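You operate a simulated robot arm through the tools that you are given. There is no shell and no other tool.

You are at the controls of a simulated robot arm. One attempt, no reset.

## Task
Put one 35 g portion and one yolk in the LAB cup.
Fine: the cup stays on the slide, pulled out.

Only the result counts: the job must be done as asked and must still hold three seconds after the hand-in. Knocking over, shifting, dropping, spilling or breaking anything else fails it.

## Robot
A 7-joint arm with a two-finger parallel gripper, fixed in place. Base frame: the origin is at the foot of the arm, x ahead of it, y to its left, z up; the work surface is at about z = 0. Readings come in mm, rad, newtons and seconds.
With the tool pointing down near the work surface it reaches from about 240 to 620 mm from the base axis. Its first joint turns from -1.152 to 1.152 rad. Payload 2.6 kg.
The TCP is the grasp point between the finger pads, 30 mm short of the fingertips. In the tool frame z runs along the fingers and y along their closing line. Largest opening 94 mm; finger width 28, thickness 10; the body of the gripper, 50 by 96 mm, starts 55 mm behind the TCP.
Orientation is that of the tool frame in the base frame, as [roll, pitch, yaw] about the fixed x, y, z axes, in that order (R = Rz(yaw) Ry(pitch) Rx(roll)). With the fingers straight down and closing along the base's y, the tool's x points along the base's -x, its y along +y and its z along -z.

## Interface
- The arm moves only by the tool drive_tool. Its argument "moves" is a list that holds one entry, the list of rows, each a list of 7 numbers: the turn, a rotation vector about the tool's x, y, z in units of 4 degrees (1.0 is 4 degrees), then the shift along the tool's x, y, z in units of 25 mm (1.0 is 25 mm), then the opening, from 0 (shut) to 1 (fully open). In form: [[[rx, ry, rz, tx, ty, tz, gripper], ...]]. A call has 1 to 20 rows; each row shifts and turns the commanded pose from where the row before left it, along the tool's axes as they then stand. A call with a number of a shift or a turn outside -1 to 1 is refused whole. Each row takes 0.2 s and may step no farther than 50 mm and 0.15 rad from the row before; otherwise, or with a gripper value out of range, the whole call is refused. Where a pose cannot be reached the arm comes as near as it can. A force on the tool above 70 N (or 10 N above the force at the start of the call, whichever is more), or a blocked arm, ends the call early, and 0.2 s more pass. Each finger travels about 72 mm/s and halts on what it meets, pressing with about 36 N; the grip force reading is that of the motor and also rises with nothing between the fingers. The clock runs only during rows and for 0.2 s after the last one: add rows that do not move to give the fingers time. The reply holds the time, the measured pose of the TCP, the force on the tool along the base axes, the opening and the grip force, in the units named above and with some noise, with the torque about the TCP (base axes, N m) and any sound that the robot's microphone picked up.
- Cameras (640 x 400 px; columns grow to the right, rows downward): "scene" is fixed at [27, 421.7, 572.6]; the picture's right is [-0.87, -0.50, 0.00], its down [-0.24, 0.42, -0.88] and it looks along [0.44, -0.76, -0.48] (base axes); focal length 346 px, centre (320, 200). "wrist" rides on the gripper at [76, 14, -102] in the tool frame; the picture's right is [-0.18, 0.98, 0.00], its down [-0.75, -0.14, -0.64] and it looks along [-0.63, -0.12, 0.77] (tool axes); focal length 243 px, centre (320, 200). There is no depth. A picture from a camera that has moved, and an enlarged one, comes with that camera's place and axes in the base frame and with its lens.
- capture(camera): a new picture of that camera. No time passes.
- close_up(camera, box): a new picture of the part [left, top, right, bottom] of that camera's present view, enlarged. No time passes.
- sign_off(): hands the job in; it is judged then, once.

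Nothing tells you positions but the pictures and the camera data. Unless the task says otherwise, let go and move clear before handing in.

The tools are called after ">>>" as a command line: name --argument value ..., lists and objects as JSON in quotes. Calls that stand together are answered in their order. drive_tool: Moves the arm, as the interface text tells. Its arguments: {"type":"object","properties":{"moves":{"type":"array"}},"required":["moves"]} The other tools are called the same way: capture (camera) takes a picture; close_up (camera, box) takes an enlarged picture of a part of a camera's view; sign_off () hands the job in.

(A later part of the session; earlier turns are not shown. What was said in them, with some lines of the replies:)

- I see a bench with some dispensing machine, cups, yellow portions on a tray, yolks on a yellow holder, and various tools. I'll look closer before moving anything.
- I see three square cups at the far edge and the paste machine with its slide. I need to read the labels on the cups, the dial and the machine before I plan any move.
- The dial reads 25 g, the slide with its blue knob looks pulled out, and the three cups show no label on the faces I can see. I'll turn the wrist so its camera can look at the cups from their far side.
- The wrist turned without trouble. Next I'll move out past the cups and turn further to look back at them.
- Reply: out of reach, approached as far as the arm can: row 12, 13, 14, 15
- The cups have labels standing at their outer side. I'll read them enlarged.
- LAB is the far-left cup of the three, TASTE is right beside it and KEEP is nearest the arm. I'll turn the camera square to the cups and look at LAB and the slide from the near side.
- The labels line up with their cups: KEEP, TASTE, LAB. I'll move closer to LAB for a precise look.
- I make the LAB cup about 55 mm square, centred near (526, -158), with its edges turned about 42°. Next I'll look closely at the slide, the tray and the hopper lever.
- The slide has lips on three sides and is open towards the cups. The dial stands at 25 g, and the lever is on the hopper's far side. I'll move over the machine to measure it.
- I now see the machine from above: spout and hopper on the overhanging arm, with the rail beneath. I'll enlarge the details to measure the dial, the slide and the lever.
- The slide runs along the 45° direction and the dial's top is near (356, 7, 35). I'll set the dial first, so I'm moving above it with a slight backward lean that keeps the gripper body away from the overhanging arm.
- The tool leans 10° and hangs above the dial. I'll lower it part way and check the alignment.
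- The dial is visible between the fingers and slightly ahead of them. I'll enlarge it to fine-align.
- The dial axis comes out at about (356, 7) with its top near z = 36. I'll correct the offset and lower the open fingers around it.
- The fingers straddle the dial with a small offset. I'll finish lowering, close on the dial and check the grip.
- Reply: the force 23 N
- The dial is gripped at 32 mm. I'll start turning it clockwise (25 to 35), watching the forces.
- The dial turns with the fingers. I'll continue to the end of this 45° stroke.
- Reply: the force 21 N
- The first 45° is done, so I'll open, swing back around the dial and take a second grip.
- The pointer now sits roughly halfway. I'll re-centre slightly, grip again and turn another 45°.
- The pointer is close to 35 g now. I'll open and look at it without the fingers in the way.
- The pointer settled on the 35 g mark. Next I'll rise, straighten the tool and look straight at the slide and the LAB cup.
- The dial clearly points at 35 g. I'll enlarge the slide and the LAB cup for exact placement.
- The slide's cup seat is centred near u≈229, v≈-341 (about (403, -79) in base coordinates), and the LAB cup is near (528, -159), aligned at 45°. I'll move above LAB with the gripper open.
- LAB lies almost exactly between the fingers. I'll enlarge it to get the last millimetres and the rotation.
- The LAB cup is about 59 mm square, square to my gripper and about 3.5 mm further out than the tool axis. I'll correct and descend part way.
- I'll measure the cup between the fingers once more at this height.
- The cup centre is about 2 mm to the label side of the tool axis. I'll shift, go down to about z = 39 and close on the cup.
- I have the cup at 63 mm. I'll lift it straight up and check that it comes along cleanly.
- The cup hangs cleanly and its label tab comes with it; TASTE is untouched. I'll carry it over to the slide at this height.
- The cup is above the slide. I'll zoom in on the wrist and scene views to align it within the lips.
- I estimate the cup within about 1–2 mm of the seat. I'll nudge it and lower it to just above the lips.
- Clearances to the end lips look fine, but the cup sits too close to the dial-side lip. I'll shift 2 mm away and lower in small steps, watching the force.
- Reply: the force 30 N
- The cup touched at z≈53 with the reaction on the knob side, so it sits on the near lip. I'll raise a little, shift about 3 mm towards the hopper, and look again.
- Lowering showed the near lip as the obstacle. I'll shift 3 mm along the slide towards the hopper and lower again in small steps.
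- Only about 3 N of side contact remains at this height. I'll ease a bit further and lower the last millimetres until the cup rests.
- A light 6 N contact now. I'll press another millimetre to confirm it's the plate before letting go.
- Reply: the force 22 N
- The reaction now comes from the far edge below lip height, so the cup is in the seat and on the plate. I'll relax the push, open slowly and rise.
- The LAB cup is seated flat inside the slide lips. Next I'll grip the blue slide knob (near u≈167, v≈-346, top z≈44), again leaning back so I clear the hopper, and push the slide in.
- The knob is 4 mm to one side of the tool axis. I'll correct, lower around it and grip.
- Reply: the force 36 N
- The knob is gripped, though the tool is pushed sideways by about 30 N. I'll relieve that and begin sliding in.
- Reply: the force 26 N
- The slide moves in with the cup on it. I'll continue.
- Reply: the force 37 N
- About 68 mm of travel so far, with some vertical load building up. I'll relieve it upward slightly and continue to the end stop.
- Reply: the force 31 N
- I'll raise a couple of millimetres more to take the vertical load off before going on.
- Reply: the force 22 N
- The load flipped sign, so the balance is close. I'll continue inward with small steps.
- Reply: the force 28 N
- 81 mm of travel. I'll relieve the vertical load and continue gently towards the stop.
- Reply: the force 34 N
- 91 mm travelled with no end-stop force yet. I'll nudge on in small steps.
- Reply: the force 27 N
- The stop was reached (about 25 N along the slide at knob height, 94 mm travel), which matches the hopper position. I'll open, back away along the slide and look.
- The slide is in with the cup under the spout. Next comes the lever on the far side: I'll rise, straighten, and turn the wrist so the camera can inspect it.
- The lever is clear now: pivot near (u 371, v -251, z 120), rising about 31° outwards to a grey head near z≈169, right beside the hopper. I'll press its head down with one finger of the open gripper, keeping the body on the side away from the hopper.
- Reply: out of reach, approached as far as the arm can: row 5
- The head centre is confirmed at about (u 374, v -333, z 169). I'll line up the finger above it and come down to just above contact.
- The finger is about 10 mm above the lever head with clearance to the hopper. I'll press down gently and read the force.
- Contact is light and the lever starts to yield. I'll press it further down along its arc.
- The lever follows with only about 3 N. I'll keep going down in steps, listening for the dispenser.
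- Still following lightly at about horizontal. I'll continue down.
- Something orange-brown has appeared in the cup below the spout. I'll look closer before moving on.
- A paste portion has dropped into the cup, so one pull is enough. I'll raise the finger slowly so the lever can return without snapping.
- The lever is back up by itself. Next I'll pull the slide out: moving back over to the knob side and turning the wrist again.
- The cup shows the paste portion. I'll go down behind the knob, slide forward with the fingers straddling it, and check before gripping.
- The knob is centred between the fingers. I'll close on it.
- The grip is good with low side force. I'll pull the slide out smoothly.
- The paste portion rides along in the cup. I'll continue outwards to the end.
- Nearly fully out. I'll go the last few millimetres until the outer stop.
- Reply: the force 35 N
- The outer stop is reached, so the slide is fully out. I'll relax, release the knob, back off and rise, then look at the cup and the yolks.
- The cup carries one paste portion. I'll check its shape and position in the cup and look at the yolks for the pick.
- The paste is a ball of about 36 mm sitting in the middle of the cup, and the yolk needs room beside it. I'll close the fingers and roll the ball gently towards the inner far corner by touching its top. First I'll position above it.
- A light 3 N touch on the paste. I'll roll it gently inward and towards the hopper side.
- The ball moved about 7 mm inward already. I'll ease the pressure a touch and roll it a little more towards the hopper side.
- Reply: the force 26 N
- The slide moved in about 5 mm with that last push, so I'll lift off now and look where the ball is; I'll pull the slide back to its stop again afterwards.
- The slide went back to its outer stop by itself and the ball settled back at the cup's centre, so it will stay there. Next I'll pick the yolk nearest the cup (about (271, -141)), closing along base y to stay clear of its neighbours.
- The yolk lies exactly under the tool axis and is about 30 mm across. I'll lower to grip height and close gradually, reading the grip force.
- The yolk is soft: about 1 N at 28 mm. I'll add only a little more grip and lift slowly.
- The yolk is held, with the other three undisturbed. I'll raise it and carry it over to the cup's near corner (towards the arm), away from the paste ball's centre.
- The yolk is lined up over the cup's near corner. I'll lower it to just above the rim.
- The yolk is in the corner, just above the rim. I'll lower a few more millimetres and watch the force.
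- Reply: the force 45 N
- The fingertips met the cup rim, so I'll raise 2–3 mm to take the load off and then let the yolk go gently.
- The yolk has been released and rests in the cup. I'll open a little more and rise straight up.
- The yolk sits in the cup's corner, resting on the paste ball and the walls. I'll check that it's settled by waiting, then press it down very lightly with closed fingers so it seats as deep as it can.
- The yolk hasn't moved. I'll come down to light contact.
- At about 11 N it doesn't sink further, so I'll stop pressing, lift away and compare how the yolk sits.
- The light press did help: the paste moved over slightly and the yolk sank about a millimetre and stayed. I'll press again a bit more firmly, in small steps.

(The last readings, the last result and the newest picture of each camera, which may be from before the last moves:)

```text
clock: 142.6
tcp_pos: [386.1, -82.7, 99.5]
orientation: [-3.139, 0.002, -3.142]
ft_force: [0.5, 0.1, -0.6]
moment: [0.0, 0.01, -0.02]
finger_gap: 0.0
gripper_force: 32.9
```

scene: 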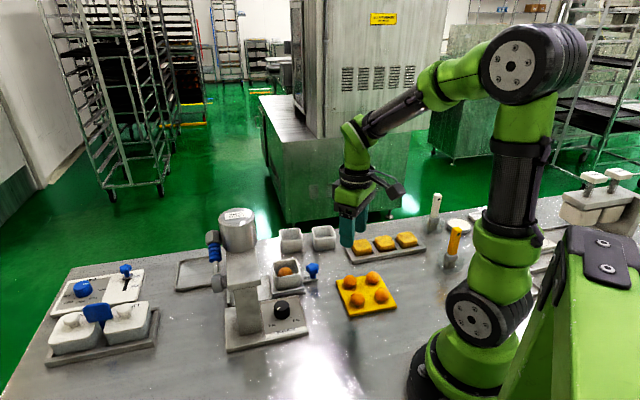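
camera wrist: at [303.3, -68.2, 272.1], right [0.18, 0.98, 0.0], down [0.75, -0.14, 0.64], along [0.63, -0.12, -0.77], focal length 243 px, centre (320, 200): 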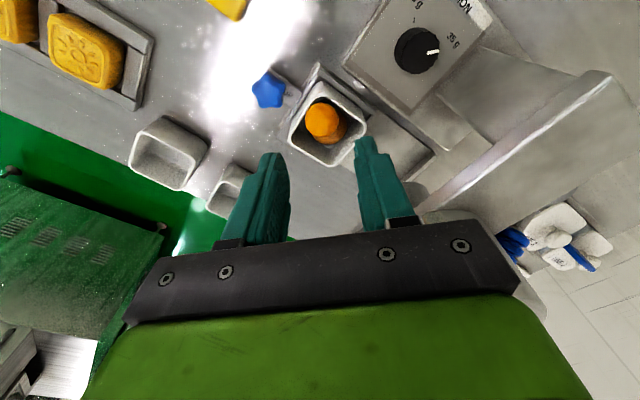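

>>> drive_tool --moves '[[[0, 0, 0, 0, 0, 0.04, 0], [0, 0, 0, 0, 0, 0, 0]]]'

>>> drive_tool --moves '[[[0, 0, 0, 0, 0, 0.04, 0], [0, 0, 0, 0, 0, 0, 0]]]'

>>> drive_tool --moves '[[[0, 0, 0, 0, 0, 0.04, 0], [0, 0, 0, 0, 0, 0, 0]]]'

```text
clock: 143.2
tcp_pos: [386.6, -83.6, 98.4]
orientation: [-3.139, 0.001, -3.142]
ft_force: [0.7, -0.5, 0.2]
moment: [0.01, 0.01, 0.03]
finger_gap: 0.3
gripper_force: 33.0
```

```text
clock: 143.8
tcp_pos: [386.7, -83.8, 96.5]
orientation: [-3.139, 0.002, -3.141]
ft_force: [-0.1, -0.2, 0.0]
moment: [0.02, -0.03, 0.02]
finger_gap: 0.1
gripper_force: 33.0
```

```text
clock: 144.4
tcp_pos: [386.0, -82.2, 95.7]
orientation: [-3.139, 0.003, 3.141]
ft_force: [-0.2, -0.1, -0.3]
moment: [0.02, -0.02, -0.05]
finger_gap: 0.1
gripper_force: 32.6
```

No contact at a height where I felt the yolk before, so I'll look before going any lower.

>>> close_up --camera "scene" --box '[265, 235, 325, 300]'

>>> close_up --camera "wrist" --box '[240, 60, 400, 200]'

```text
6.15 times, centred on (295, 268) of scene
camera zoom: at [27.0, 421.7, 572.6], right [-0.87, -0.5, 0.0], down [-0.24, 0.42, -0.88], along [0.44, -0.76, -0.48], focal length 2131 px, centre (474, -215)
```

zoom: 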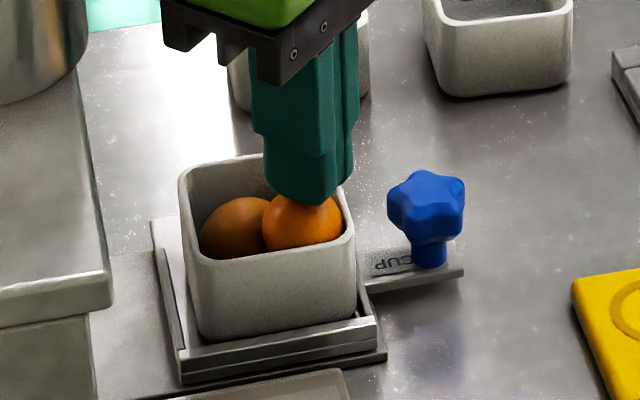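

```text
2.86 times, centred on (320, 130) of wrist
camera zoom: at [309.5, -68.9, 198.2], right [0.18, 0.98, 0.0], down [0.75, -0.14, 0.64], along [0.63, -0.12, -0.77], focal length 693 px, centre (320, 400)
```

zoom: 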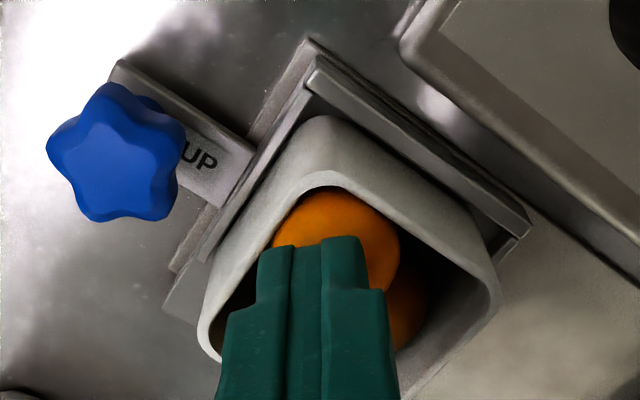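

The two have settled side by side and the yolk now sits well down inside the cup. I'll lift away and verify everything.

>>> drive_tool --moves '[[[0, 0, 0, 0, 0, -0.3, 0], [0, 0, 0, 0, 0, -0.8, 0], [0, 0, 0, 0, 0, -1, 0], [0, 0, 0, 0, 0, -1, 0], [0, 0, 0, 0.8, 0, -0.8, 0], [0, 0, 0, 0.9, 0, -0.5, 0.2], [0, 0, 0, 0.9, 0, -0.5, 0.4], [0, 0, 0, 0, 0, 0, 0.5], [0, 0, 0, 0, 0, 0, 0.5]]]'

>>> capture --camera "scene"

>>> close_up --camera "scene" --box '[265, 240, 325, 300]'

>>> capture --camera "wrist"

```text
clock: 146.4
tcp_pos: [325.1, -83.6, 218.6]
orientation: [-3.14, 0.001, 3.141]
ft_force: [-0.2, 0.9, 1.1]
moment: [-0.04, 0.02, 0.02]
finger_gap: 47.1
gripper_force: 0.0
```

```text
taken
```

scene: 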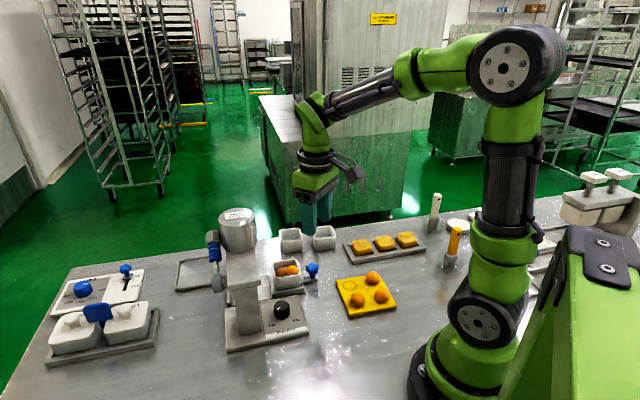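

```text
6.67 times, centred on (295, 270) of scene
camera zoom: at [27.0, 421.7, 572.6], right [-0.87, -0.5, 0.0], down [-0.24, 0.42, -0.88], along [0.44, -0.76, -0.48], focal length 2309 px, centre (487, -267)
```

zoom: 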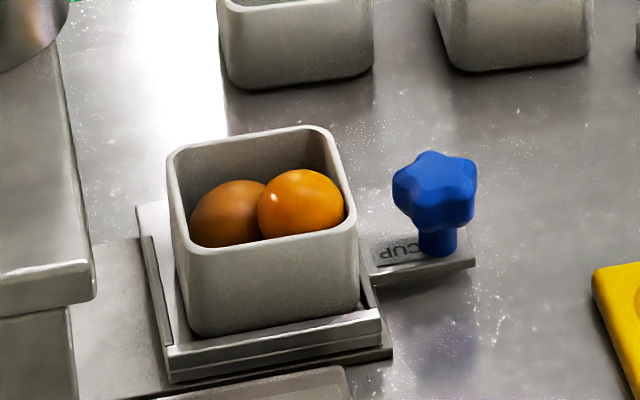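

```text
taken
camera wrist: at [247.5, -69.8, 321.2], right [0.18, 0.98, 0.0], down [0.75, -0.14, 0.64], along [0.63, -0.12, -0.77], focal length 243 px, centre (320, 200)
```

wrist: 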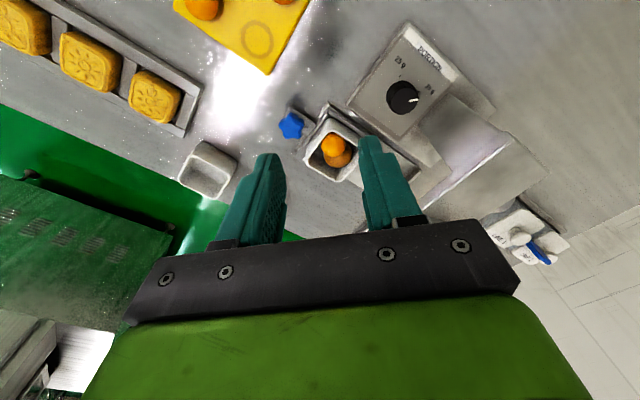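

Everything checks out. One paste portion at 35 g and one yolk sit inside the LAB cup on the pulled-out slide, the lever is back up, TASTE, KEEP and the other yolks look where they were, and the gripper is empty and clear. I'm handing in now.

>>> sign_off

```text
The job is handed in.
```

The job is handed in. The LAB cup holds one portion of lotus paste, dispensed with the dial at 35 g, and one yolk. It stands on the slide, which is pulled out to its stop.

- **Dispensing:** I turned the dial from 25 g to 35 g, pushed the slide in with the cup on it, and pulled the lever once. The lever came back up by itself.
- **Yolk:** It first rested above the rim on the paste, so I pressed it down lightly with closed fingers. It then settled beside the paste inside the cup and stayed there in the last picture.
- **Everything else:** In the last pictures the TASTE and KEEP cups and the other three yolks looked where they had been. The gripper is empty and clear of the cup. The dial is left at 35 g.
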